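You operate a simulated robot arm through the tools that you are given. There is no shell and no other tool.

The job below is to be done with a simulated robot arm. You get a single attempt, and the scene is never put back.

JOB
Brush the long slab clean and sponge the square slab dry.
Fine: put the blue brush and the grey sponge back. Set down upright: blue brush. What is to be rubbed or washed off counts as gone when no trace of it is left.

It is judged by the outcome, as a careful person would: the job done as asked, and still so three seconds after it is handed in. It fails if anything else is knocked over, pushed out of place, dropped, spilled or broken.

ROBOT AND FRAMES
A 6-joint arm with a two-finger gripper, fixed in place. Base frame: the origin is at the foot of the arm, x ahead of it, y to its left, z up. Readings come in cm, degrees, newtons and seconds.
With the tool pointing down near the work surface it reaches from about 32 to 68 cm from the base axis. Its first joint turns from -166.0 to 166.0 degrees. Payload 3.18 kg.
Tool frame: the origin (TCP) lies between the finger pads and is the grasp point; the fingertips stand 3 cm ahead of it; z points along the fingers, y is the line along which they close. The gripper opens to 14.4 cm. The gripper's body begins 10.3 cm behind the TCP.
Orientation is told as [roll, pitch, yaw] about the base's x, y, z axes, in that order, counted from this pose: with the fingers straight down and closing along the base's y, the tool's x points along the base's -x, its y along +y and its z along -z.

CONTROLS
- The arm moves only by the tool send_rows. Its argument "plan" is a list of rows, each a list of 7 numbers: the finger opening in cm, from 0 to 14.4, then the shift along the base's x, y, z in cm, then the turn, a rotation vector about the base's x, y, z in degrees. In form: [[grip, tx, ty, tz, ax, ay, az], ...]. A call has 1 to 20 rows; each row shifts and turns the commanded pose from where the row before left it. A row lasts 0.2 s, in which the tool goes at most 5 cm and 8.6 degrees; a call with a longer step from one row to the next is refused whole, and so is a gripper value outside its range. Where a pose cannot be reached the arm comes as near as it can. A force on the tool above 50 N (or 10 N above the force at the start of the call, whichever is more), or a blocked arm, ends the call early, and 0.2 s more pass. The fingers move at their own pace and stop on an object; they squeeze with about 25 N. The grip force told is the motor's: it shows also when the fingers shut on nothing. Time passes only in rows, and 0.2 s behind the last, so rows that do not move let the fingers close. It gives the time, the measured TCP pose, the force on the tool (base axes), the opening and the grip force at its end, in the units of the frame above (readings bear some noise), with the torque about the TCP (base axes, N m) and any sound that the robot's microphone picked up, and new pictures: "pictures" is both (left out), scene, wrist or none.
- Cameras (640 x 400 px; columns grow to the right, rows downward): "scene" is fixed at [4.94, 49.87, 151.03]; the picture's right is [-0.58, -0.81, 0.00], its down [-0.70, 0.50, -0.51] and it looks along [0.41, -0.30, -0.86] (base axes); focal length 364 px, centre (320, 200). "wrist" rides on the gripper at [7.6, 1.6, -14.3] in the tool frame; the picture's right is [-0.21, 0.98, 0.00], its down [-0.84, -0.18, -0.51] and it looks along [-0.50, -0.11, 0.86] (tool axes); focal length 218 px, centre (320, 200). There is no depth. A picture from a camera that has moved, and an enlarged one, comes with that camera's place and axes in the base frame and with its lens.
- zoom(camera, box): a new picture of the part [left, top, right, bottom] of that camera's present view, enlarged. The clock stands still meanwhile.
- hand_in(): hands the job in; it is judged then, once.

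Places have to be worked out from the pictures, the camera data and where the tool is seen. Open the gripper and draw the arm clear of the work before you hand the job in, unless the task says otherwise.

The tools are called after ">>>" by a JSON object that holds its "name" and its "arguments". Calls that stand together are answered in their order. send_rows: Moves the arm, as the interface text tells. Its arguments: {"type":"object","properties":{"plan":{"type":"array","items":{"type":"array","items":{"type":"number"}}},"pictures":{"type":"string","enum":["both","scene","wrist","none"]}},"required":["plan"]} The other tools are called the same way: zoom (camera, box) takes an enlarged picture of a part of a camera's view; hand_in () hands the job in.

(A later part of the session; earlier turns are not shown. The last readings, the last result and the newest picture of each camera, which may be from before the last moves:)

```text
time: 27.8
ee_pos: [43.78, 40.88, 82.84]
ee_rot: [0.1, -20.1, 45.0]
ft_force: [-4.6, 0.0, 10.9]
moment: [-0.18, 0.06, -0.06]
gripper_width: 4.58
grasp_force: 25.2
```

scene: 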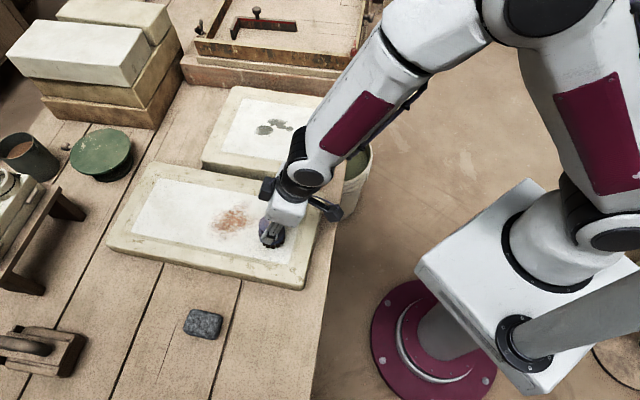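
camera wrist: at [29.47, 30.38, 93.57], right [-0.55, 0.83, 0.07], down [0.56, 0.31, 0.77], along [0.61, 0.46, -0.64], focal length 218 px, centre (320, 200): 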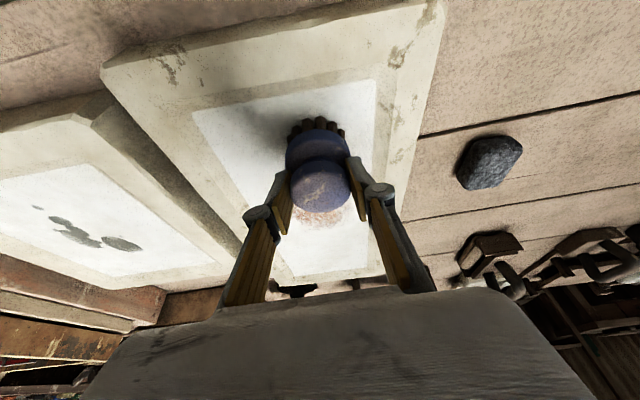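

About 11 N of contact here. Stroking across at s≈60, 62 and 64.

>>> {"name": "send_rows", "arguments": {"plan": [[3.0, 1.06, -1.06, 0.02, 0, 0, 0], [3.0, 1.06, -1.06, 0, 0, 0, 0], [3.0, 1.06, -1.06, 0, 0, 0, 0], [3.0, 1.06, -1.06, 0, 0, 0, 0], [3.0, 1.41, 1.41, 0, 0, 0, 0], [3.0, -1.06, 1.06, 0, 0, 0, 0], [3.0, -1.06, 1.06, 0, 0, 0, 0], [3.0, -1.06, 1.06, 0, 0, 0, 0], [3.0, -1.06, 1.06, 0, 0, 0, 0], [3.0, -1.06, 1.06, 0, 0, 0, 0], [3.0, -1.06, 1.06, 0, 0, 0, 0]], "pictures": "scene"}}

>>> {"name": "zoom", "arguments": {"camera": "scene", "box": [170, 170, 330, 270]}}

```text
time: 30.2
ee_pos: [42.96, 44.33, 82.72]
ee_rot: [0.1, -19.9, 45.0]
ft_force: [0.7, -2.2, 7.1]
moment: [0.07, -0.08, 0.0]
gripper_width: 4.59
grasp_force: 25.1
```

scene: 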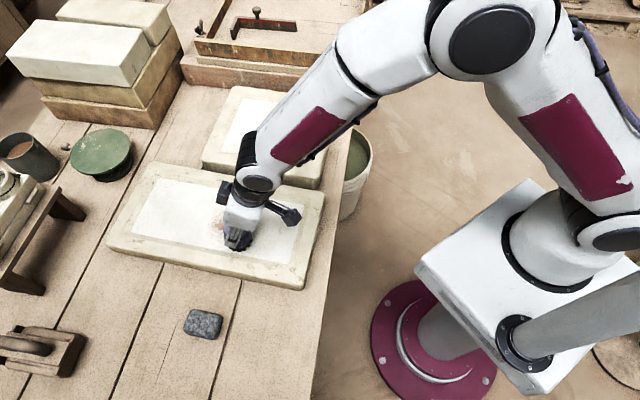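

```text
4.00 times, centred on (250, 220) of scene
camera zoom: at [4.94, 49.87, 151.03], right [-0.58, -0.81, 0.0], down [-0.7, 0.5, -0.51], along [0.41, -0.3, -0.86], focal length 1457 px, centre (600, 120)
```

zoom: 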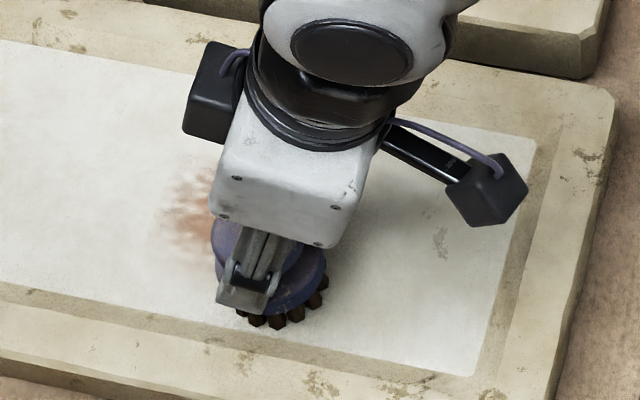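

The near half is coming clean at a steady 7 N. Continuing at s≈64 and 66.

>>> {"name": "send_rows", "arguments": {"plan": [[3.0, 1.41, 1.41, 0, 0, 0, 0], [3.0, 1.06, -1.06, 0, 0, 0, 0], [3.0, 1.06, -1.06, 0, 0, 0, 0], [3.0, 1.06, -1.06, 0, 0, 0, 0], [3.0, 1.06, -1.06, 0, 0, 0, 0], [3.0, 1.06, -1.06, 0, 0, 0, 0], [3.0, 1.06, -1.06, 0, 0, 0, 0], [3.0, 1.27, 1.27, 0, 0, 0, 0], [3.0, -1.12, 1.12, 0, 0, 0, 0], [3.0, -1.12, 1.12, 0, 0, 0, 0], [3.0, -1.12, 1.12, 0, 0, 0, 0], [3.0, -1.12, 1.12, 0, 0, 0, 0], [3.0, -1.12, 1.12, 0, 0, 0, 0], [3.0, -1.12, 1.12, 0, 0, 0, 0]], "pictures": "both"}}

>>> {"name": "zoom", "arguments": {"camera": "wrist", "box": [160, 50, 480, 250]}}

```text
time: 33.2
ee_pos: [45.28, 47.42, 82.88]
ee_rot: [0.0, -20.0, 45.0]
ft_force: [7.2, -6.4, 3.3]
moment: [-0.34, -0.47, -0.04]
gripper_width: 4.6
grasp_force: 25.0
camera wrist: at [35.53, 39.96, 93.49], right [-0.55, 0.83, 0.07], down [0.56, 0.31, 0.77], along [0.61, 0.46, -0.64], focal length 218 px, centre (320, 200)
```

scene: 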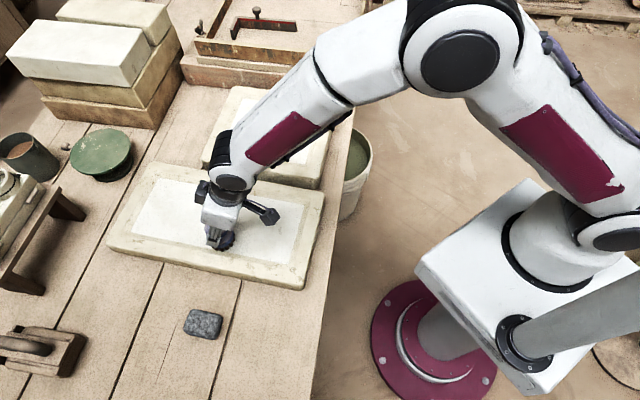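
wrist: 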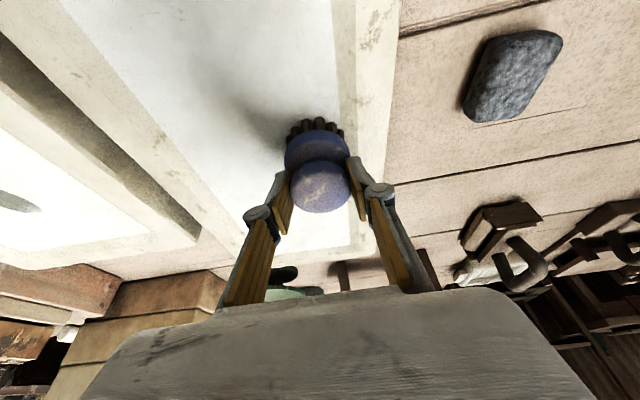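

```text
2.00 times, centred on (320, 150) of wrist
camera zoom: at [35.53, 39.96, 93.49], right [-0.55, 0.83, 0.07], down [0.56, 0.31, 0.77], along [0.61, 0.46, -0.64], focal length 436 px, centre (320, 300)
```

zoom: 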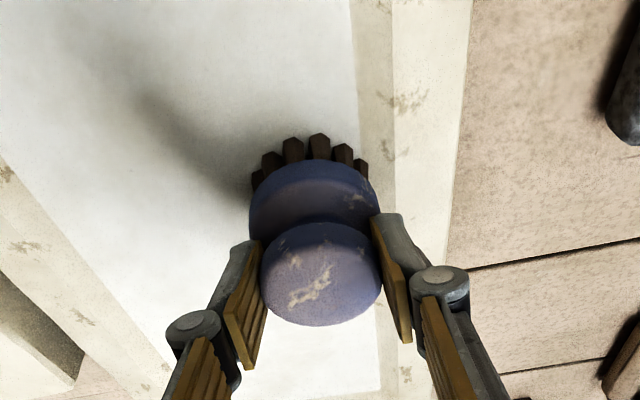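

Nearly all gone. Continuing at the far end, s≈68 and 69.3.

>>> {"name": "send_rows", "arguments": {"plan": [[3.0, 1.62, 0.92, 0, 0, 0, 0], [3.0, 0.99, -0.99, 0, 0, 0, 0], [3.0, 0.99, -0.99, 0, 0, 0, 0], [3.0, 0.99, -0.99, 0, 0, 0, 0], [3.0, 0.99, -0.99, 0, 0, 0, 0], [3.0, 0.99, -0.99, 0, 0, 0, 0], [3.0, 1.06, 1.06, 0, 0, 0, 0], [3.0, -1.06, 1.06, 0, 0, 0, 0], [3.0, -1.06, 1.06, 0, 0, 0, 0], [3.0, -1.06, 1.06, 0, 0, 0, 0], [3.0, -1.06, 1.06, 0, 0, 0, 0]], "pictures": "both"}}

>>> {"name": "zoom", "arguments": {"camera": "scene", "box": [120, 160, 330, 290]}}

```text
time: 35.6
ee_pos: [48.68, 48.62, 82.78]
ee_rot: [0.0, -19.9, 44.8]
ft_force: [1.9, 0.0, 1.8]
moment: [0.03, -0.08, -0.02]
gripper_width: 4.56
grasp_force: 25.4
camera wrist: at [38.93, 41.16, 93.49], right [-0.55, 0.83, 0.07], down [0.57, 0.31, 0.76], along [0.61, 0.46, -0.64], focal length 218 px, centre (320, 200)
```

scene: 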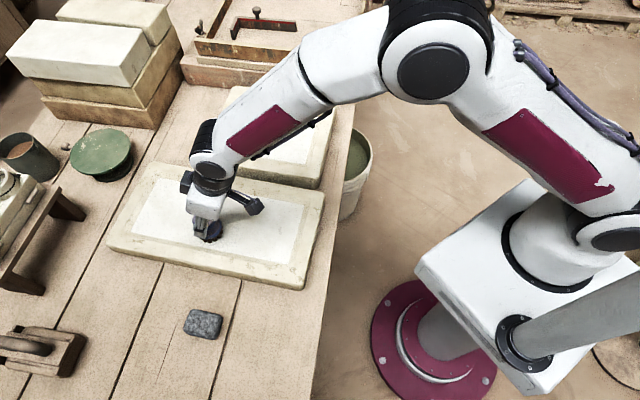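
wrist: 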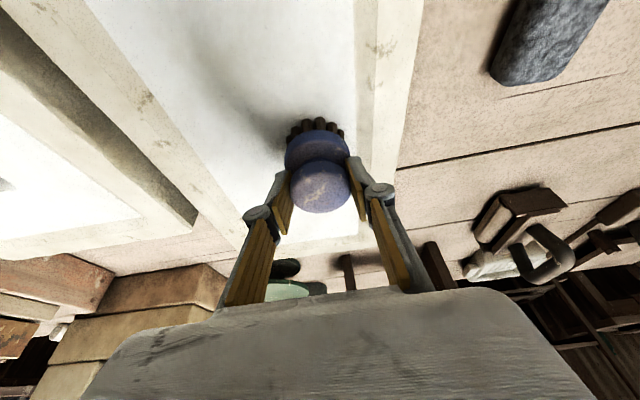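

```text
3.05 times, centred on (225, 225) of scene
camera zoom: at [4.94, 49.87, 151.03], right [-0.58, -0.81, 0.0], down [-0.7, 0.5, -0.51], along [0.41, -0.3, -0.86], focal length 1110 px, centre (610, 124)
```

zoom: 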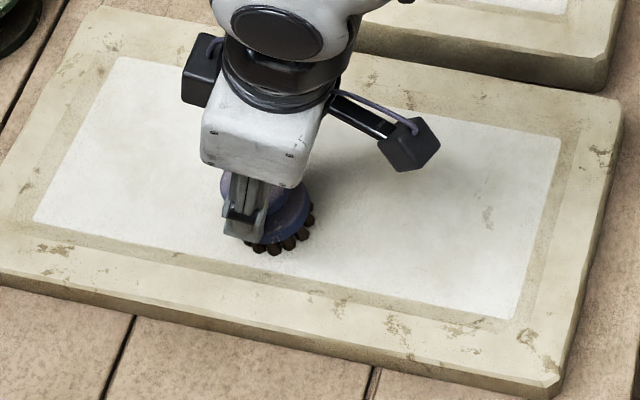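

The white face looks clean in these views, with contact now light. I'll lift off and draw back to inspect the entire slab.

>>> {"name": "send_rows", "arguments": {"plan": [[3.0, -0.5, -0.5, 2.0, 0, 0, 0], [3.0, -1.0, -1.5, 2.5, 0, 0, 0], [3.0, -2.0, -4.0, 0.5, 0, 0, 0], [3.0, -2.0, -4.0, 0, 0, 0, 0], [3.0, -2.0, -4.0, 0, 0, 0, 0], [3.0, -2.0, -4.0, 0, 0, 0, 0]], "pictures": "both"}}

>>> {"name": "zoom", "arguments": {"camera": "scene", "box": [130, 165, 290, 265]}}

>>> {"name": "zoom", "arguments": {"camera": "scene", "box": [190, 180, 310, 255]}}

```text
time: 37.0
ee_pos: [39.04, 30.59, 87.7]
ee_rot: [0.0, -20.0, 45.1]
ft_force: [0.4, -0.3, -0.7]
moment: [-0.01, 0.04, -0.01]
gripper_width: 4.55
grasp_force: 24.9
camera wrist: at [29.36, 23.11, 98.44], right [-0.55, 0.83, 0.07], down [0.56, 0.31, 0.76], along [0.61, 0.46, -0.64], focal length 218 px, centre (320, 200)
```

scene: 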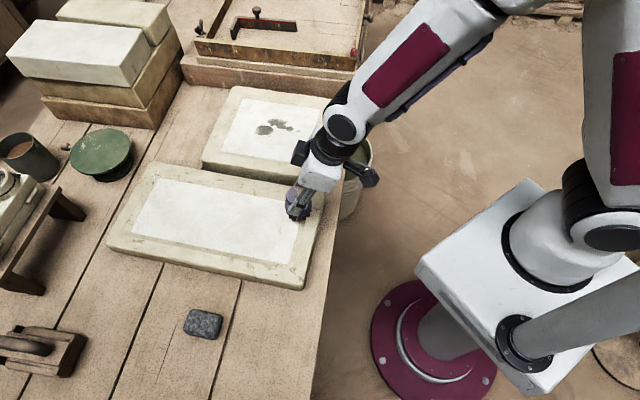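
wrist: 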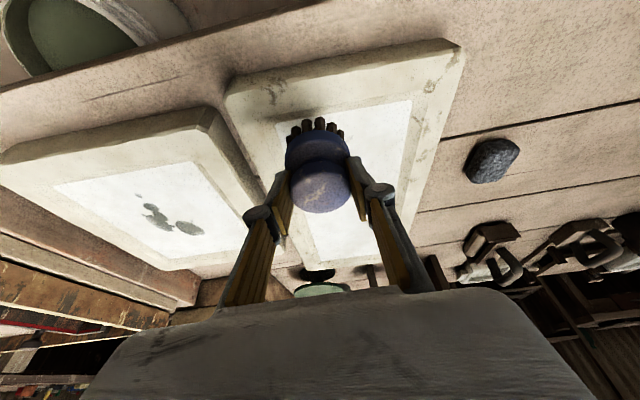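

```text
4.00 times, centred on (210, 215) of scene
camera zoom: at [4.94, 49.87, 151.03], right [-0.58, -0.81, 0.0], down [-0.7, 0.5, -0.51], along [0.41, -0.3, -0.86], focal length 1457 px, centre (760, 140)
```

zoom: 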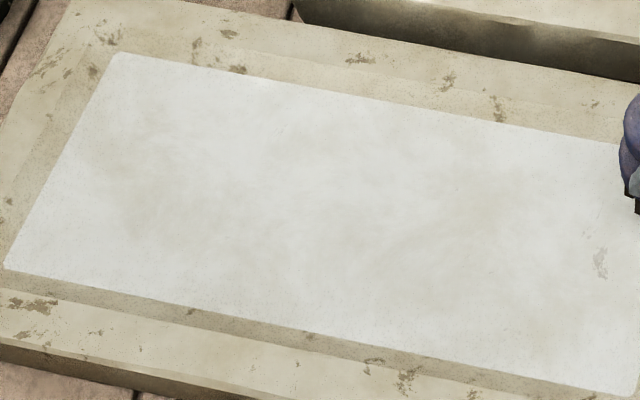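

```text
5.33 times, centred on (250, 218) of scene
camera zoom: at [4.94, 49.87, 151.03], right [-0.58, -0.81, 0.0], down [-0.7, 0.5, -0.51], along [0.41, -0.3, -0.86], focal length 1943 px, centre (693, 107)
```

zoom: 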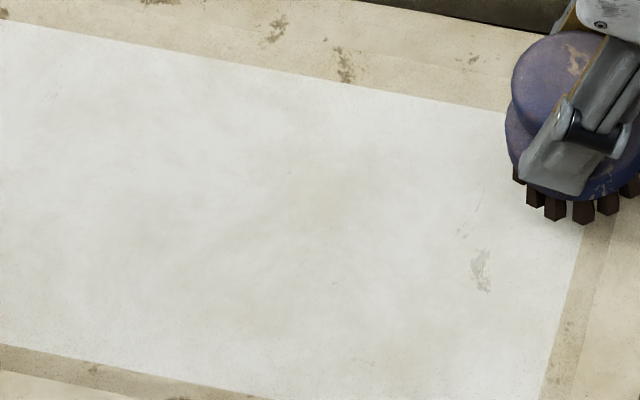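

The reddish stain is gone. There's a small beige blotch near (39.7, 36.1) that was there before brushing and resembles the stone's patina. I'll brush over it to be sure, then give the whole stained area a second pass.

>>> {"name": "send_rows", "arguments": {"plan": [[3.0, 0.3, 2.6, 0, 0, 0, 0], [3.0, 0, 2.6, -2.0, 0, 0, 0], [3.0, 0, 0, -2.0, 0, 0, 0], [3.0, 0, 0, -0.5, 0, 0, 0], [3.0, 0, 0, -0.2, 0, 0, 0], [3.0, 0, 0, 0, 0, 0, 0]], "pictures": "none"}}

>>> {"name": "send_rows", "arguments": {"plan": [[3.0, 0, 0, -0.1, 0, 0, 0], [3.0, 0, 0, 0, 0, 0, 0]], "pictures": "none"}}

>>> {"name": "send_rows", "arguments": {"plan": [[3.0, 0, 0, -0.1, 0, 0, 0], [3.0, 0, 0, 0, 0, 0, 0]], "pictures": "none"}}

```text
time: 38.4
ee_pos: [39.25, 35.9, 83.06]
ee_rot: [0.0, -20.0, 45.0]
ft_force: [0.4, 0.0, 0.0]
moment: [0.01, 0.0, 0.04]
gripper_width: 4.55
grasp_force: 25.7
```

```text
time: 39.0
ee_pos: [39.35, 35.8, 82.96]
ee_rot: [0.0, -20.0, 45.0]
ft_force: [-0.3, -0.1, -0.1]
moment: [-0.04, 0.01, -0.02]
gripper_width: 4.58
grasp_force: 25.0
```

```text
time: 39.6
ee_pos: [39.34, 35.72, 82.83]
ee_rot: [0.0, -20.0, 45.0]
ft_force: [0.1, -0.9, -1.9]
moment: [-0.01, 0.02, 0.02]
gripper_width: 4.55
grasp_force: 25.2
```

>>> {"name": "send_rows", "arguments": {"plan": [[3.0, 0, 0, -0.08, 0, 0, 0], [3.0, 0, 0, 0, 0, 0, 0]], "pictures": "none"}}

>>> {"name": "send_rows", "arguments": {"plan": [[3.0, 0, 0, -0.08, 0, 0, 0], [3.0, 0, 0, 0, 0, 0, 0]], "pictures": "none"}}

```text
time: 40.2
ee_pos: [39.41, 35.89, 82.79]
ee_rot: [0.0, -20.1, 45.0]
ft_force: [-0.5, -1.0, 2.5]
moment: [-0.02, 0.08, 0.01]
gripper_width: 4.57
grasp_force: 24.8
```

```text
time: 40.8
ee_pos: [39.34, 35.84, 82.67]
ee_rot: [0.0, -20.1, 45.1]
ft_force: [-6.4, -3.7, 19.5]
moment: [-0.22, 0.35, 0.02]
gripper_width: 4.57
grasp_force: 24.6
```

Contact made (a touch heavy, so I'll ease up 0.05). Second pass: strokes over the blotch and the near part of the stained area.

>>> {"name": "send_rows", "arguments": {"plan": [[3.0, 1.24, -1.24, 0.05, 0, 0, 0], [3.0, 1.24, -1.24, 0, 0, 0, 0], [3.0, -1.06, 1.06, 0, 0, 0, 0], [3.0, -1.06, 1.06, 0, 0, 0, 0], [3.0, -1.06, 1.06, 0, 0, 0, 0], [3.0, -1.06, 1.06, 0, 0, 0, 0], [3.0, 1.41, 1.41, 0, 0, 0, 0], [3.0, 1.03, -1.03, 0, 0, 0, 0], [3.0, 1.03, -1.03, 0, 0, 0, 0], [3.0, 1.03, -1.03, 0, 0, 0, 0], [3.0, 1.03, -1.03, 0, 0, 0, 0], [3.0, 1.03, -1.03, 0, 0, 0, 0], [3.0, 1.41, 1.41, 0, 0, 0, 0], [3.0, -1.1, 1.1, 0, 0, 0, 0], [3.0, -1.1, 1.1, 0, 0, 0, 0], [3.0, -1.1, 1.1, 0, 0, 0, 0], [3.0, -1.1, 1.1, 0, 0, 0, 0], [3.0, -1.1, 1.1, 0, 0, 0, 0]], "pictures": "scene"}}

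>>> {"name": "zoom", "arguments": {"camera": "scene", "box": [190, 180, 310, 255]}}

```text
time: 44.6
ee_pos: [40.05, 40.84, 82.7]
ee_rot: [0.0, -20.0, 45.0]
ft_force: [-0.1, 0.1, -0.4]
moment: [0.01, -0.03, 0.0]
gripper_width: 4.58
grasp_force: 25.1
```

scene: 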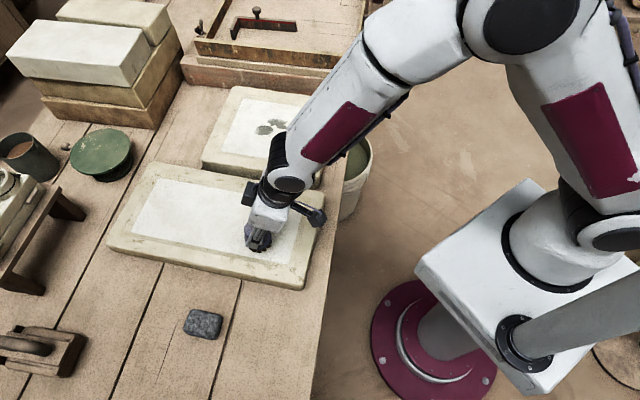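

```text
5.33 times, centred on (250, 218) of scene
camera zoom: at [4.94, 49.87, 151.03], right [-0.58, -0.81, 0.0], down [-0.7, 0.5, -0.51], along [0.41, -0.3, -0.86], focal length 1943 px, centre (693, 107)
```

zoom: 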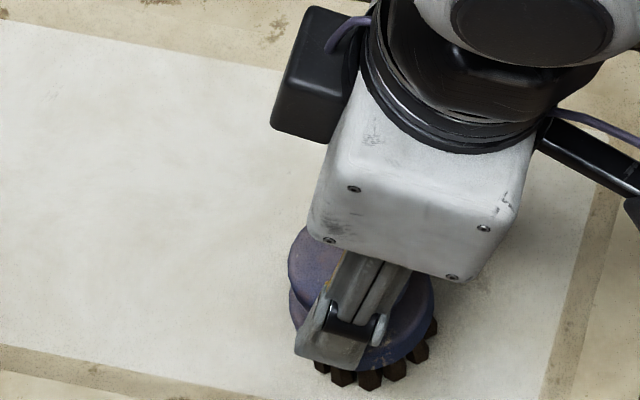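

Contact has gone light again, so I'll lower a little and read the force before continuing the second pass.

>>> {"name": "send_rows", "arguments": {"plan": [[3.0, 0.4, 0.4, -0.07, 0, 0, 0], [3.0, 0, 0, 0, 0, 0, 0]], "pictures": "none"}}

>>> {"name": "send_rows", "arguments": {"plan": [[3.0, 0.4, 0.4, -0.05, 0, 0, 0], [3.0, 0, 0, 0, 0, 0, 0]], "pictures": "none"}}

```text
time: 45.2
ee_pos: [40.59, 41.25, 82.77]
ee_rot: [0.0, -20.1, 45.1]
ft_force: [-3.5, -1.7, 7.6]
moment: [-0.03, 0.24, 0.0]
gripper_width: 4.56
grasp_force: 24.7
```

```text
time: 45.8
ee_pos: [40.96, 41.63, 82.8]
ee_rot: [0.1, -20.1, 44.9]
ft_force: [-6.4, -6.2, 24.3]
moment: [-0.23, 0.28, 0.03]
gripper_width: 4.59
grasp_force: 24.8
```

Good pressure; easing 0.04 and continuing the second-pass strokes outward.

>>> {"name": "send_rows", "arguments": {"plan": [[3.0, 1.13, -1.13, 0.04, 0, 0, 0], [3.0, 1.13, -1.13, 0, 0, 0, 0], [3.0, 1.13, -1.13, 0, 0, 0, 0], [3.0, 1.13, -1.13, 0, 0, 0, 0], [3.0, 1.13, -1.13, 0, 0, 0, 0], [3.0, 1.41, 1.41, 0, 0, 0, 0], [3.0, -1.0, 1.0, 0, 0, 0, 0], [3.0, -1.0, 1.0, 0, 0, 0, 0], [3.0, -1.0, 1.0, 0, 0, 0, 0], [3.0, -1.0, 1.0, 0, 0, 0, 0], [3.0, -1.0, 1.0, 0, 0, 0, 0], [3.0, -1.0, 1.0, 0, 0, 0, 0]], "pictures": "none"}}

>>> {"name": "send_rows", "arguments": {"plan": [[3.0, 1.41, 1.41, -0.03, 0, 0, 0], [3.0, 1.06, -1.06, 0, 0, 0, 0], [3.0, 1.06, -1.06, 0, 0, 0, 0], [3.0, 1.06, -1.06, 0, 0, 0, 0], [3.0, 1.06, -1.06, 0, 0, 0, 0], [3.0, 1.06, -1.06, 0, 0, 0, 0], [3.0, 1.06, -1.06, 0, 0, 0, 0]], "pictures": "wrist"}}

>>> {"name": "zoom", "arguments": {"camera": "wrist", "box": [160, 50, 480, 250]}}

```text
time: 48.4
ee_pos: [42.04, 43.29, 82.7]
ee_rot: [0.0, -20.1, 45.0]
ft_force: [6.5, -6.6, 25.4]
moment: [-0.11, -0.3, -0.04]
gripper_width: 4.59
grasp_force: 24.8
```

```text
time: 50.0
ee_pos: [49.85, 38.36, 82.54]
ee_rot: [0.0, -20.1, 44.9]
ft_force: [-9.7, 7.8, 34.2]
moment: [0.55, 0.46, 0.04]
gripper_width: 4.6
grasp_force: 25.9
camera wrist: at [40.09, 30.92, 93.38], right [-0.55, 0.83, 0.07], down [0.56, 0.31, 0.77], along [0.61, 0.46, -0.64], focal length 218 px, centre (320, 200)
```

wrist: 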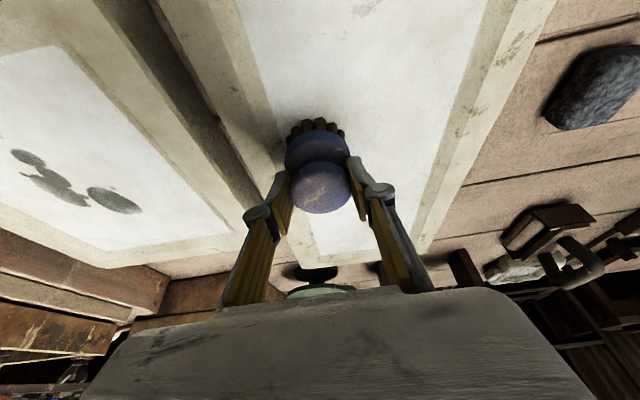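

```text
2.00 times, centred on (320, 150) of wrist
camera zoom: at [40.09, 30.92, 93.38], right [-0.55, 0.83, 0.07], down [0.56, 0.31, 0.77], along [0.61, 0.46, -0.64], focal length 436 px, centre (320, 300)
```

zoom: 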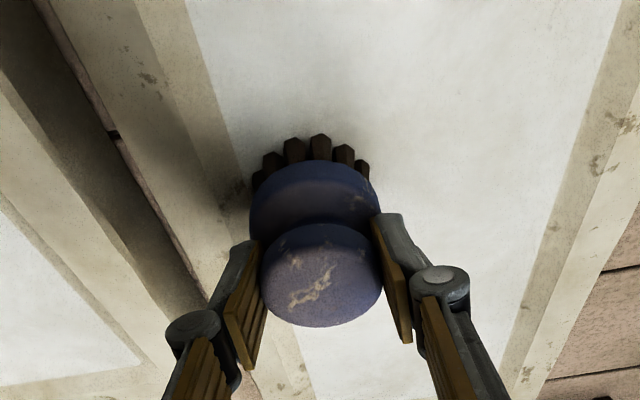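

Pressure crept up to 34 N, so I'll raise 0.1 cm and finish the second pass at the far end. The beige blotch is unchanged by the bristles, so it's part of the stone.

>>> {"name": "send_rows", "arguments": {"plan": [[3.0, -0.2, 0.2, 0.1, 0, 0, 0], [3.0, 1.41, 1.41, 0, 0, 0, 0], [3.0, -1.0, 1.0, 0, 0, 0, 0], [3.0, -1.0, 1.0, 0, 0, 0, 0], [3.0, -1.0, 1.0, 0, 0, 0, 0], [3.0, -1.0, 1.0, 0, 0, 0, 0], [3.0, -1.0, 1.0, 0, 0, 0, 0], [3.0, -1.0, 1.0, 0, 0, 0, 0]], "pictures": "none"}}

```text
time: 51.8
ee_pos: [44.75, 45.82, 82.73]
ee_rot: [-0.1, -19.9, 45.0]
ft_force: [0.8, -1.3, 3.5]
moment: [0.01, -0.01, -0.02]
gripper_width: 4.6
grasp_force: 24.8
```

>>> {"name": "send_rows", "arguments": {"plan": [[3.0, 1.41, 1.41, -0.03, 0, 0, 0], [3.0, 1.0, -1.0, 0, 0, 0, 0], [3.0, 1.0, -1.0, 0, 0, 0, 0], [3.0, 1.0, -1.0, 0, 0, 0, 0], [3.0, 1.0, -1.0, 0, 0, 0, 0], [3.0, 1.0, -1.0, 0, 0, 0, 0], [3.0, 1.0, -1.0, 0, 0, 0, 0]], "pictures": "none"}}

>>> {"name": "send_rows", "arguments": {"plan": [[3.0, 1.41, 1.41, 0, 0, 0, 0], [3.0, -1.0, 1.0, 0, 0, 0, 0], [3.0, -1.0, 1.0, 0, 0, 0, 0], [3.0, -1.0, 1.0, 0, 0, 0, 0], [3.0, -1.0, 1.0, 0, 0, 0, 0], [3.0, -1.0, 1.0, 0, 0, 0, 0], [3.0, -1.0, 1.0, 0, 0, 0, 0], [3.0, 0.6, 0.6, 0, 0, 0, 0], [3.0, 0.9, -0.9, 0, 0, 0, 0], [3.0, 0.9, -0.9, 0, 0, 0, 0], [3.0, 0.9, -0.9, 0, 0, 0, 0], [3.0, 0.9, -0.9, 0, 0, 0, 0]], "pictures": "none"}}

```text
time: 53.4
ee_pos: [52.32, 41.37, 82.67]
ee_rot: [-0.1, -20.0, 45.1]
ft_force: [-0.8, 1.5, 1.6]
moment: [0.04, 0.11, -0.03]
gripper_width: 4.58
grasp_force: 24.9
```

```text
time: 56.0
ee_pos: [51.92, 45.9, 82.7]
ee_rot: [0.0, -20.1, 45.0]
ft_force: [-4.1, 4.2, 12.8]
moment: [0.15, 0.3, -0.02]
gripper_width: 4.58
grasp_force: 25.2
```

Contact was steady through the far end. Lifting off and carrying the brush back above its starting spot, turning back to yaw 64°.

>>> {"name": "send_rows", "arguments": {"plan": [[3.0, -1.5, -1.0, 2.0, 0, 0, 0], [3.0, -3.0, -0.5, 2.5, 0, 0, 0], [3.0, -3.72, 1.0, -0.28, 0, 0, 3.17], [3.0, -3.72, 1.0, -0.28, 0, 0, 3.17], [3.0, -3.72, 1.0, -0.28, 0, 0, 3.17], [3.0, -3.72, 1.0, -0.28, 0, 0, 3.17], [3.0, -3.72, 1.0, -0.28, 0, 0, 3.17], [3.0, -3.72, 1.0, -0.28, 0, 0, 3.15], [3.0, 0, 0, 0, 0, 0, 0]], "pictures": "both"}}

>>> {"name": "zoom", "arguments": {"camera": "scene", "box": [100, 150, 340, 300]}}

>>> {"name": "zoom", "arguments": {"camera": "wrist", "box": [232, 100, 424, 220]}}

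```text
time: 58.0
ee_pos: [25.28, 50.24, 85.29]
ee_rot: [-0.1, -20.0, 64.1]
ft_force: [0.5, 0.1, -0.5]
moment: [0.0, -0.03, 0.0]
gripper_width: 4.55
grasp_force: 24.8
camera wrist: at [18.43, 40.12, 96.13], right [-0.79, 0.6, 0.07], down [0.43, 0.48, 0.77], along [0.43, 0.64, -0.64], focal length 218 px, centre (320, 200)
```

scene: 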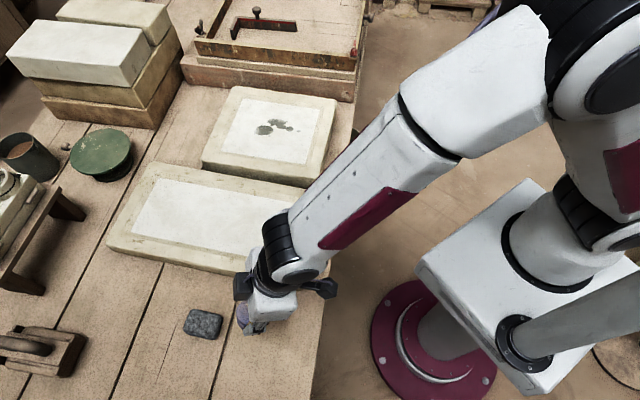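
wrist: 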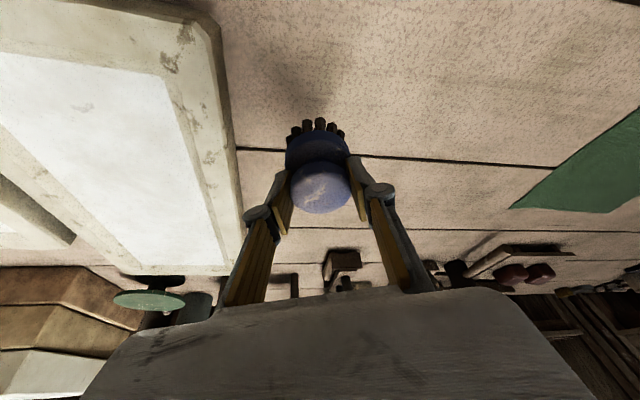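

```text
2.67 times, centred on (220, 225) of scene
camera zoom: at [4.94, 49.87, 151.03], right [-0.58, -0.81, 0.0], down [-0.7, 0.5, -0.51], along [0.41, -0.3, -0.86], focal length 972 px, centre (587, 133)
```

zoom: 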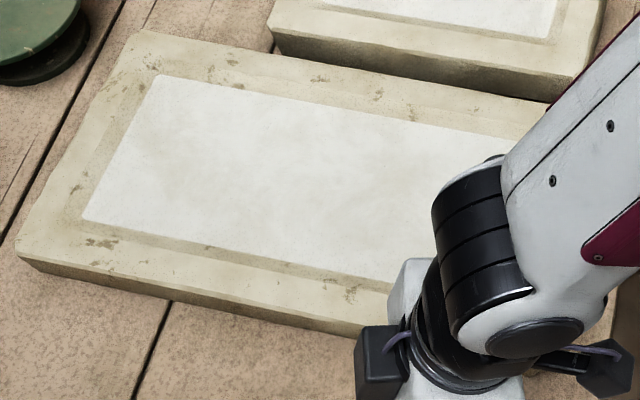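

```text
3.33 times, centred on (328, 160) of wrist
camera zoom: at [18.43, 40.12, 96.13], right [-0.79, 0.6, 0.07], down [0.43, 0.48, 0.77], along [0.43, 0.64, -0.64], focal length 728 px, centre (293, 333)
```

zoom: 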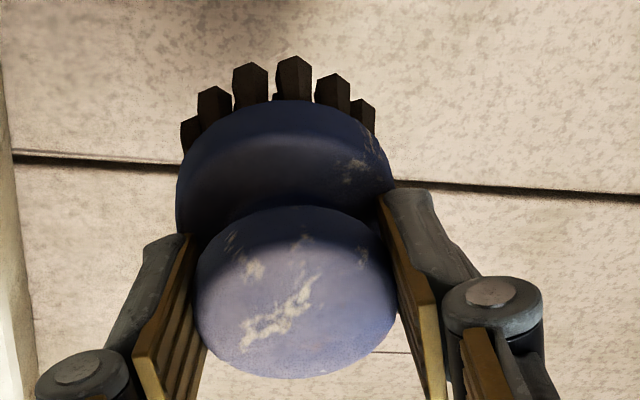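

The long slab is clean and unmoved. I'll set the brush down: a fast descent to just above the bench, then small steps to contact.

>>> {"name": "send_rows", "arguments": {"plan": [[3.0, -0.15, 0.15, -2.0, 0, 0, 0], [3.0, 0, 0, -2.0, 0, 0, 0], [3.0, 0, 0, -1.4, 0, 0, 0], [3.0, 0, 0, -0.4, 0, 0, 0], [3.0, 0, 0, 0, 0, 0, 0]], "pictures": "none"}}

>>> {"name": "send_rows", "arguments": {"plan": [[3.0, 0, 0, -0.15, 0, 0, 0], [3.0, 0, 0, -0.1, 0, 0, 0], [3.0, 0, 0, 0, 0, 0, 0]], "pictures": "none"}}

>>> {"name": "send_rows", "arguments": {"plan": [[3.0, 0, 0, -0.1, 0, 0, 0], [3.0, 0, 0, 0, 0, 0, 0]], "pictures": "none"}}

```text
time: 59.2
ee_pos: [25.06, 50.47, 79.6]
ee_rot: [0.0, -20.0, 64.0]
ft_force: [0.5, 0.1, -0.9]
moment: [-0.01, -0.03, -0.01]
gripper_width: 4.57
grasp_force: 25.4
```

```text
time: 60.0
ee_pos: [25.0, 50.42, 79.37]
ee_rot: [0.1, -20.0, 63.9]
ft_force: [-0.3, -0.4, -1.4]
moment: [0.02, -0.01, 0.01]
gripper_width: 4.56
grasp_force: 25.0
```

```text
time: 60.6
ee_pos: [24.96, 50.47, 79.16]
ee_rot: [0.0, -20.1, 64.0]
ft_force: [-0.3, 0.4, -0.8]
moment: [-0.01, 0.02, 0.0]
gripper_width: 4.59
grasp_force: 24.6
```

>>> {"name": "send_rows", "arguments": {"plan": [[3.0, 0, 0, -0.12, 0, 0, 0], [3.0, 0, 0, 0, 0, 0, 0]], "pictures": "none"}}

>>> {"name": "send_rows", "arguments": {"plan": [[3.0, 0, 0, -0.1, 0, 0, 0], [3.0, 0, 0, 0, 0, 0, 0]], "pictures": "wrist"}}

```text
time: 61.2
ee_pos: [24.84, 50.49, 79.06]
ee_rot: [0.0, -19.9, 64.0]
ft_force: [-0.4, -0.4, -1.0]
moment: [0.01, -0.03, -0.01]
gripper_width: 4.59
grasp_force: 25.0
```

```text
time: 61.8
ee_pos: [24.94, 50.47, 79.06]
ee_rot: [0.0, -20.0, 64.0]
ft_force: [0.7, -0.3, -1.3]
moment: [0.02, -0.01, 0.01]
gripper_width: 4.55
grasp_force: 24.8
camera wrist: at [18.16, 40.26, 89.83], right [-0.79, 0.6, 0.07], down [0.43, 0.48, 0.77], along [0.43, 0.64, -0.64], focal length 218 px, centre (320, 200)
```

wrist: 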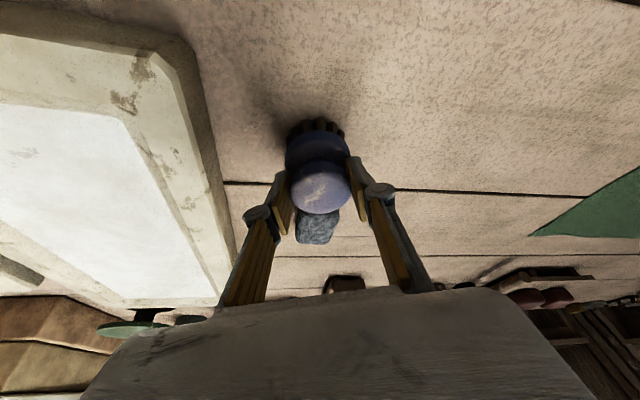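

Close, but no reaction yet. A few more small steps.

>>> {"name": "send_rows", "arguments": {"plan": [[3.0, 0, 0, -0.1, 0, 0, 0], [3.0, 0, 0, 0, 0, 0, 0]], "pictures": "none"}}

>>> {"name": "send_rows", "arguments": {"plan": [[3.0, 0, 0, -0.08, 0, 0, 0], [3.0, 0, 0, 0, 0, 0, 0]], "pictures": "none"}}

>>> {"name": "send_rows", "arguments": {"plan": [[3.0, 0, 0, -0.06, 0, 0, 0], [3.0, 0, 0, 0, 0, 0, 0]], "pictures": "none"}}

```text
time: 62.4
ee_pos: [24.92, 50.4, 79.07]
ee_rot: [0.0, -20.0, 64.0]
ft_force: [-0.3, -0.2, -1.1]
moment: [0.02, 0.02, 0.0]
gripper_width: 4.57
grasp_force: 24.7
```

```text
time: 63.0
ee_pos: [25.11, 50.28, 79.01]
ee_rot: [0.0, -19.9, 64.0]
ft_force: [0.1, 0.1, -1.3]
moment: [-0.02, 0.01, 0.01]
gripper_width: 4.59
grasp_force: 25.1
```

```text
time: 63.6
ee_pos: [24.94, 50.4, 78.94]
ee_rot: [-0.1, -20.0, 64.0]
ft_force: [0.0, 0.4, -0.9]
moment: [0.02, 0.01, -0.01]
gripper_width: 4.57
grasp_force: 25.1
```

>>> {"name": "send_rows", "arguments": {"plan": [[3.0, 0, 0, -0.08, 0, 0, 0], [3.0, 0, 0, 0, 0, 0, 0]], "pictures": "none"}}

>>> {"name": "send_rows", "arguments": {"plan": [[3.0, 0, 0, -0.08, 0, 0, 0], [3.0, 0, 0, 0, 0, 0, 0]], "pictures": "none"}}

```text
time: 64.2
ee_pos: [24.97, 50.52, 78.8]
ee_rot: [0.0, -20.0, 63.9]
ft_force: [-0.5, -0.9, 3.0]
moment: [-0.07, 0.09, 0.04]
gripper_width: 4.61
grasp_force: 24.7
```

```text
time: 64.8
ee_pos: [25.01, 50.39, 78.76]
ee_rot: [0.0, -20.1, 64.0]
ft_force: [0.2, -2.6, 9.7]
moment: [-0.31, 0.13, 0.0]
gripper_width: 4.54
grasp_force: 25.5
```

The brush is standing on the bench with a light load. Opening the fingers gradually.

>>> {"name": "send_rows", "arguments": {"plan": [[3.0, 0, 0, 0.04, 0, 0, 0], [5.0, 0, 0, 0, 0, 0, 0], [6.5, 0, 0, 0, 0, 0, 0], [8.0, 0, 0, 0, 0, 0, 0], [8.0, 0, 0, 0, 0, 0, 0]], "pictures": "wrist"}}

>>> {"name": "zoom", "arguments": {"camera": "wrist", "box": [232, 100, 424, 220]}}

```text
time: 66.0
ee_pos: [25.02, 50.5, 78.85]
ee_rot: [0.1, -19.9, 64.0]
ft_force: [-0.4, -0.6, 0.8]
moment: [0.0, 0.01, 0.05]
gripper_width: 7.99
grasp_force: 0.0
camera wrist: at [18.21, 40.26, 89.53], right [-0.79, 0.6, 0.07], down [0.43, 0.48, 0.77], along [0.43, 0.64, -0.64], focal length 218 px, centre (320, 200)
```

wrist: 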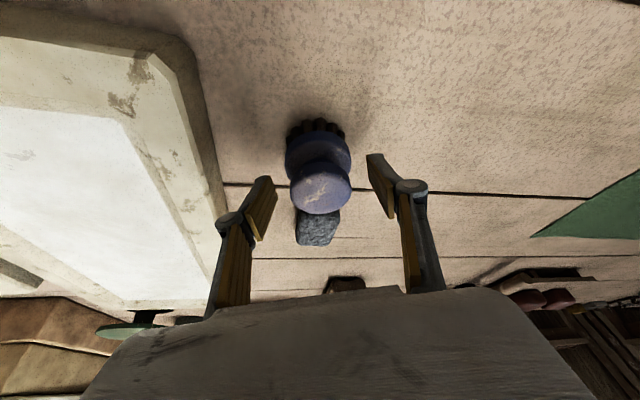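

```text
3.33 times, centred on (328, 160) of wrist
camera zoom: at [18.21, 40.26, 89.53], right [-0.79, 0.6, 0.07], down [0.43, 0.48, 0.77], along [0.43, 0.64, -0.64], focal length 728 px, centre (293, 333)
```

zoom: 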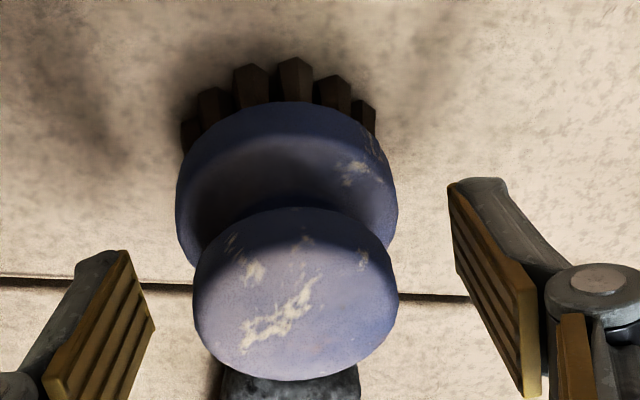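

The brush stands upright in its place. I'll withdraw along the tool axis and move to a hover over the sponge with the fingers lined up across its short side (yaw 37°).

>>> {"name": "send_rows", "arguments": {"plan": [[8.0, -0.45, -0.92, 2.82, 0, 0, 0], [8.0, -0.45, -0.92, 2.82, 0, 0, 0], [8.0, 0.8, 2.0, 1.0, 0, 0, -6.75], [8.0, 1.4, 2.4, 0.2, 0, 0, -6.75], [8.0, 1.4, 2.4, -0.6, 0, 0, -6.75], [8.0, 1.4, 2.4, -2.0, 0, 0, -6.75], [8.0, 0, 0, 0, 0, 0, 0]], "pictures": "both"}}

>>> {"name": "zoom", "arguments": {"camera": "wrist", "box": [224, 80, 416, 200]}}

>>> {"name": "zoom", "arguments": {"camera": "scene", "box": [160, 280, 320, 380]}}

```text
time: 67.6
ee_pos: [29.27, 57.68, 83.14]
ee_rot: [0.1, -20.0, 36.9]
ft_force: [0.4, -0.1, -0.5]
moment: [0.01, -0.02, 0.01]
gripper_width: 8.0
grasp_force: 0.0
camera wrist: at [18.56, 51.69, 93.78], right [-0.43, 0.9, 0.07], down [0.6, 0.23, 0.77], along [0.67, 0.37, -0.64], focal length 218 px, centre (320, 200)
```

scene: 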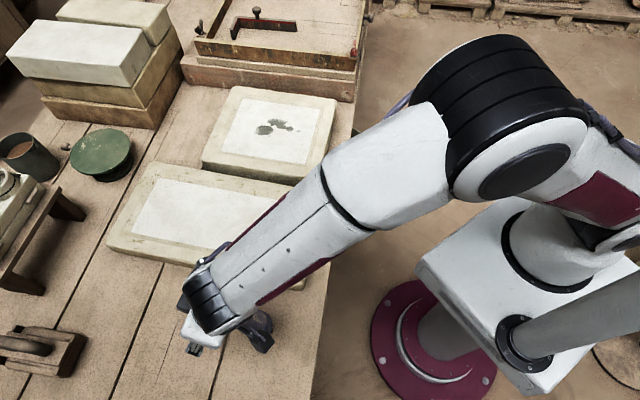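
wrist: 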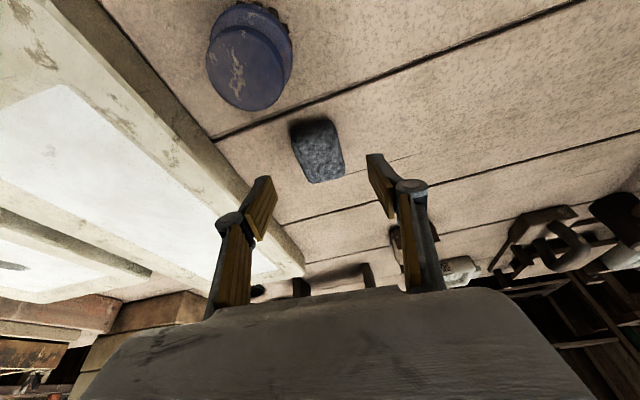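

```text
3.33 times, centred on (320, 140) of wrist
camera zoom: at [18.56, 51.69, 93.78], right [-0.43, 0.9, 0.07], down [0.6, 0.23, 0.77], along [0.67, 0.37, -0.64], focal length 728 px, centre (320, 400)
```

zoom: 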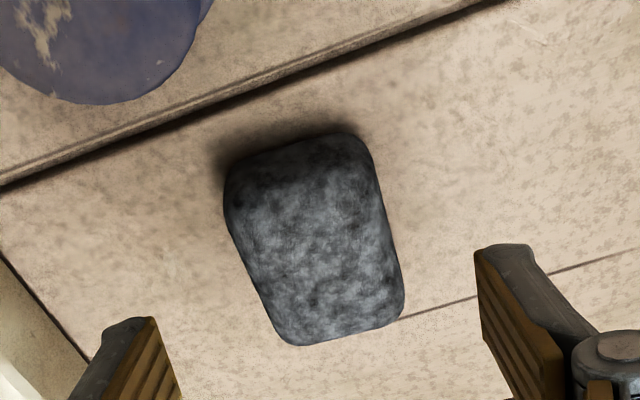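

```text
4.00 times, centred on (240, 330) of scene
camera zoom: at [4.94, 49.87, 151.03], right [-0.58, -0.81, 0.0], down [-0.7, 0.5, -0.51], along [0.41, -0.3, -0.86], focal length 1457 px, centre (640, -320)
```

zoom: 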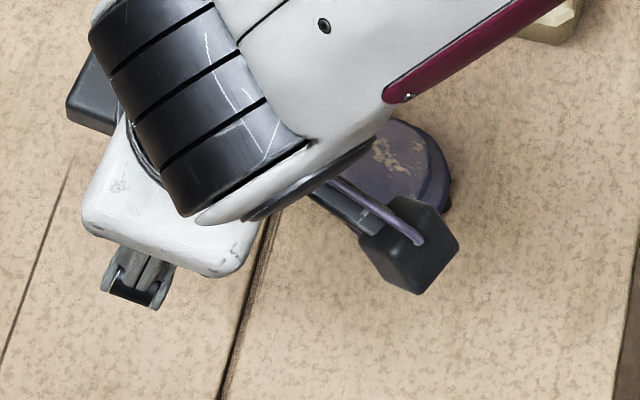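

The sponge is about 6×4.7 cm, centred near (32.6, 60.0), with its long axis near 40°. I'll turn 3° more and descend about two thirds of the way along the tool axis, then re-check alignment.

>>> {"name": "send_rows", "arguments": {"plan": [[8.0, 0.6, 0.37, -1.6, 0, 0, 3], [8.0, 0.6, 0.37, -1.6, 0, 0, 0], [8.0, 0.6, 0.37, -1.6, 0, 0, 0], [8.0, 0, 0, 0, 0, 0, 0]], "pictures": "wrist"}}

>>> {"name": "zoom", "arguments": {"camera": "wrist", "box": [224, 80, 416, 200]}}

```text
time: 68.6
ee_pos: [30.94, 58.92, 78.28]
ee_rot: [0.0, -20.0, 40.0]
ft_force: [-0.1, -0.4, 1.1]
moment: [-0.02, -0.01, 0.04]
gripper_width: 8.0
grasp_force: 0.0
camera wrist: at [20.63, 52.37, 89.02], right [-0.48, 0.88, 0.07], down [0.59, 0.26, 0.77], along [0.65, 0.41, -0.64], focal length 218 px, centre (320, 200)
```

wrist: 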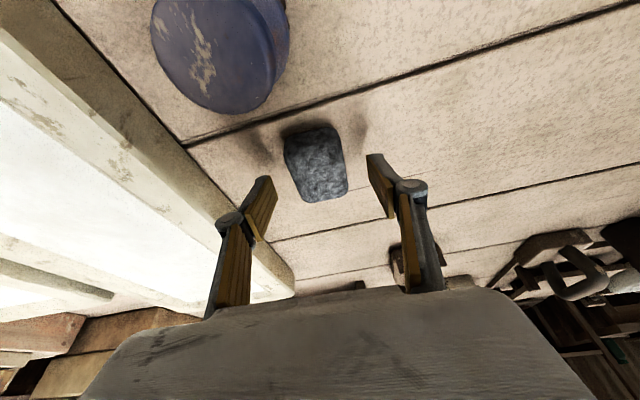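

```text
3.33 times, centred on (320, 140) of wrist
camera zoom: at [20.63, 52.37, 89.02], right [-0.48, 0.88, 0.07], down [0.59, 0.26, 0.77], along [0.65, 0.41, -0.64], focal length 728 px, centre (320, 400)
```

zoom: 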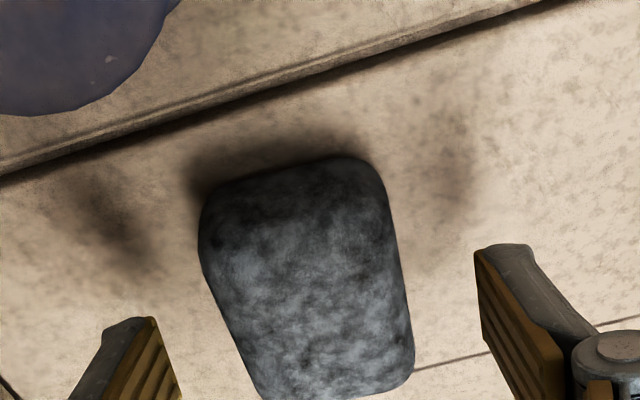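

Orientation matches within about 1°, and the sponge centre is about 0.3 cm to one side. I'll correct that and descend the rest of the way to TCP z≈76, with the tips about 1 cm above the bench.

>>> {"name": "send_rows", "arguments": {"plan": [[8.0, 0.42, -0.05, -0.9, 0, 0, 0], [8.0, 0.22, 0.17, -0.8, 0, 0, 0], [8.0, 0.2, 0.17, -0.58, 0, 0, 0], [8.0, 0, 0, 0, 0, 0, 0]], "pictures": "wrist"}}

>>> {"name": "zoom", "arguments": {"camera": "wrist", "box": [224, 100, 416, 220]}}

```text
time: 69.6
ee_pos: [31.72, 59.24, 75.86]
ee_rot: [0.1, -20.0, 39.9]
ft_force: [0.6, -0.2, -0.6]
moment: [-0.03, 0.0, 0.0]
gripper_width: 8.01
grasp_force: 0.1
camera wrist: at [21.35, 52.61, 86.69], right [-0.48, 0.88, 0.07], down [0.59, 0.26, 0.77], along [0.65, 0.41, -0.64], focal length 218 px, centre (320, 200)
```

wrist: 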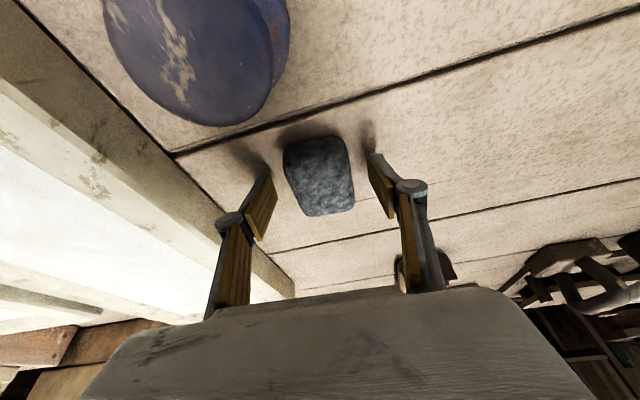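

```text
3.33 times, centred on (320, 160) of wrist
camera zoom: at [21.35, 52.61, 86.69], right [-0.48, 0.88, 0.07], down [0.59, 0.26, 0.77], along [0.65, 0.41, -0.64], focal length 728 px, centre (320, 333)
```

zoom: 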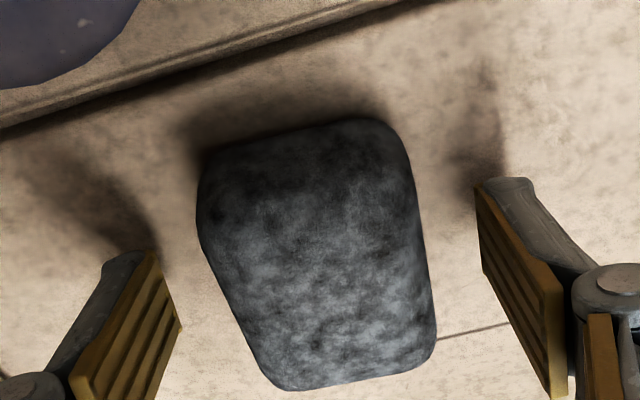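

The fingertips straddle the sponge symmetrically, just above the bench. Closing.

>>> {"name": "send_rows", "arguments": {"plan": [[6.0, 0, 0, 0, 0, 0, 0], [4.5, 0, 0, 0, 0, 0, 0], [3.5, 0, 0, 0, 0, 0, 0], [3.5, 0, 0, 0, 0, 0, 0], [3.5, 0, 0, 0, 0, 0, 0]], "pictures": "wrist"}}

>>> {"name": "zoom", "arguments": {"camera": "wrist", "box": [224, 100, 416, 220]}}

```text
time: 70.8
ee_pos: [31.69, 59.12, 75.99]
ee_rot: [0.0, -20.1, 39.9]
ft_force: [-0.6, 0.1, 0.9]
moment: [0.06, -0.01, 0.05]
gripper_width: 4.9
grasp_force: 25.7
camera wrist: at [21.34, 52.61, 86.7], right [-0.48, 0.88, 0.07], down [0.59, 0.26, 0.77], along [0.65, 0.41, -0.64], focal length 218 px, centre (320, 200)
```

wrist: 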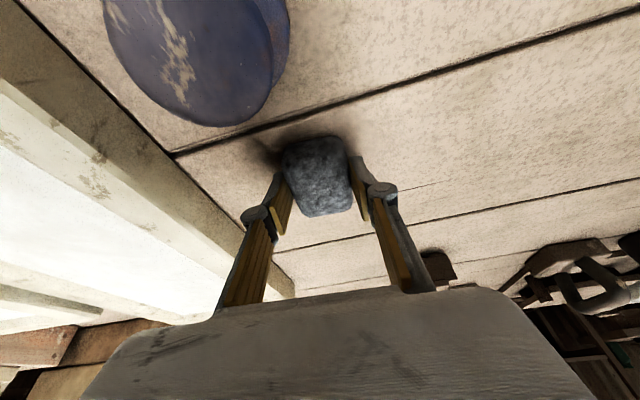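

```text
3.33 times, centred on (320, 160) of wrist
camera zoom: at [21.34, 52.61, 86.7], right [-0.48, 0.88, 0.07], down [0.59, 0.26, 0.77], along [0.65, 0.41, -0.64], focal length 728 px, centre (320, 333)
```

zoom: 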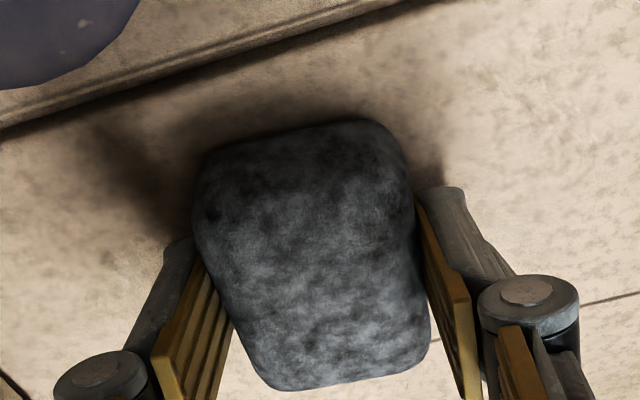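

Sponge gripped at 4.9 cm with 25 N. Lifting it straight up and checking the hold.

>>> {"name": "send_rows", "arguments": {"plan": [[3.5, 0, 0, 1.0, 0, 0, 0], [3.5, 0, 0, 2.5, 0, 0, 0], [3.5, -0.4, -1.2, 3.5, 0, 0, 0], [3.5, -0.9, -2.4, 3.0, 0, 0, 0], [3.5, 0, 0, 0, 0, 0, 0]], "pictures": "both"}}

>>> {"name": "zoom", "arguments": {"camera": "scene", "box": [160, 280, 320, 380]}}

>>> {"name": "zoom", "arguments": {"camera": "scene", "box": [200, 80, 360, 180]}}

```text
time: 72.0
ee_pos: [30.35, 55.54, 86.05]
ee_rot: [0.0, -20.1, 39.9]
ft_force: [-0.2, 0.1, -1.0]
moment: [0.01, -0.01, 0.0]
gripper_width: 4.87
grasp_force: 25.4
camera wrist: at [20.1, 49.01, 96.79], right [-0.48, 0.88, 0.07], down [0.59, 0.26, 0.76], along [0.65, 0.41, -0.64], focal length 218 px, centre (320, 200)
```

scene: 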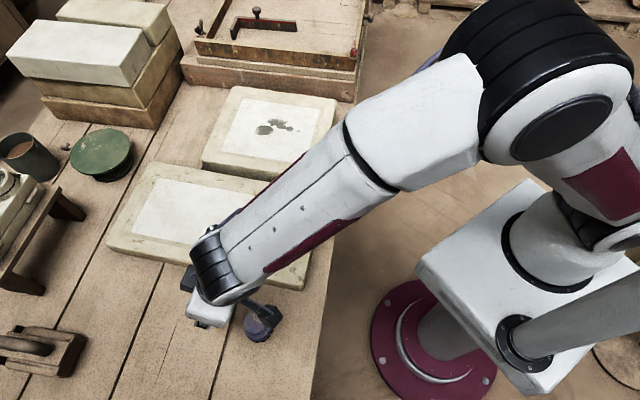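
wrist: 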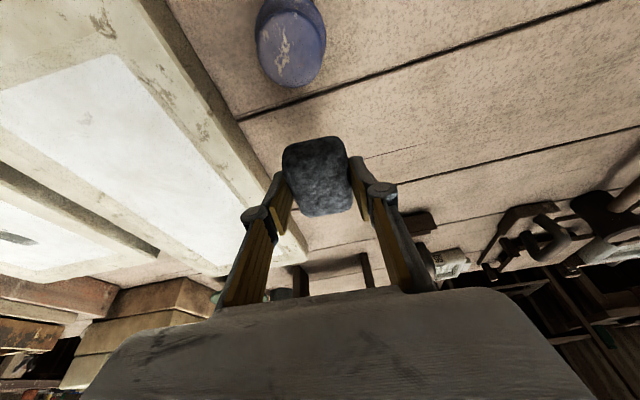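

```text
4.00 times, centred on (240, 330) of scene
camera zoom: at [4.94, 49.87, 151.03], right [-0.58, -0.81, 0.0], down [-0.7, 0.5, -0.51], along [0.41, -0.3, -0.86], focal length 1457 px, centre (640, -320)
```

zoom: 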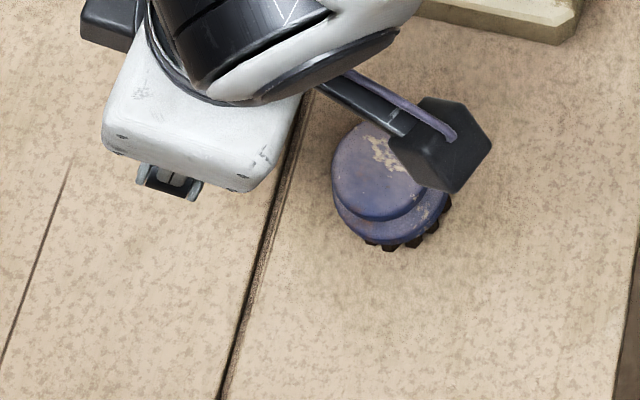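

```text
4.00 times, centred on (280, 130) of scene
camera zoom: at [4.94, 49.87, 151.03], right [-0.58, -0.81, 0.0], down [-0.7, 0.5, -0.51], along [0.41, -0.3, -0.86], focal length 1457 px, centre (480, 480)
```

zoom: 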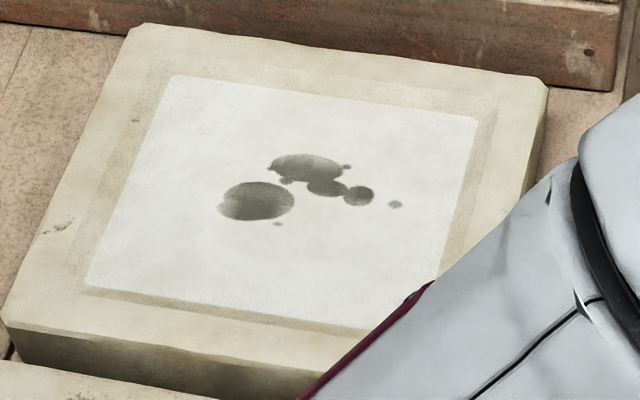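

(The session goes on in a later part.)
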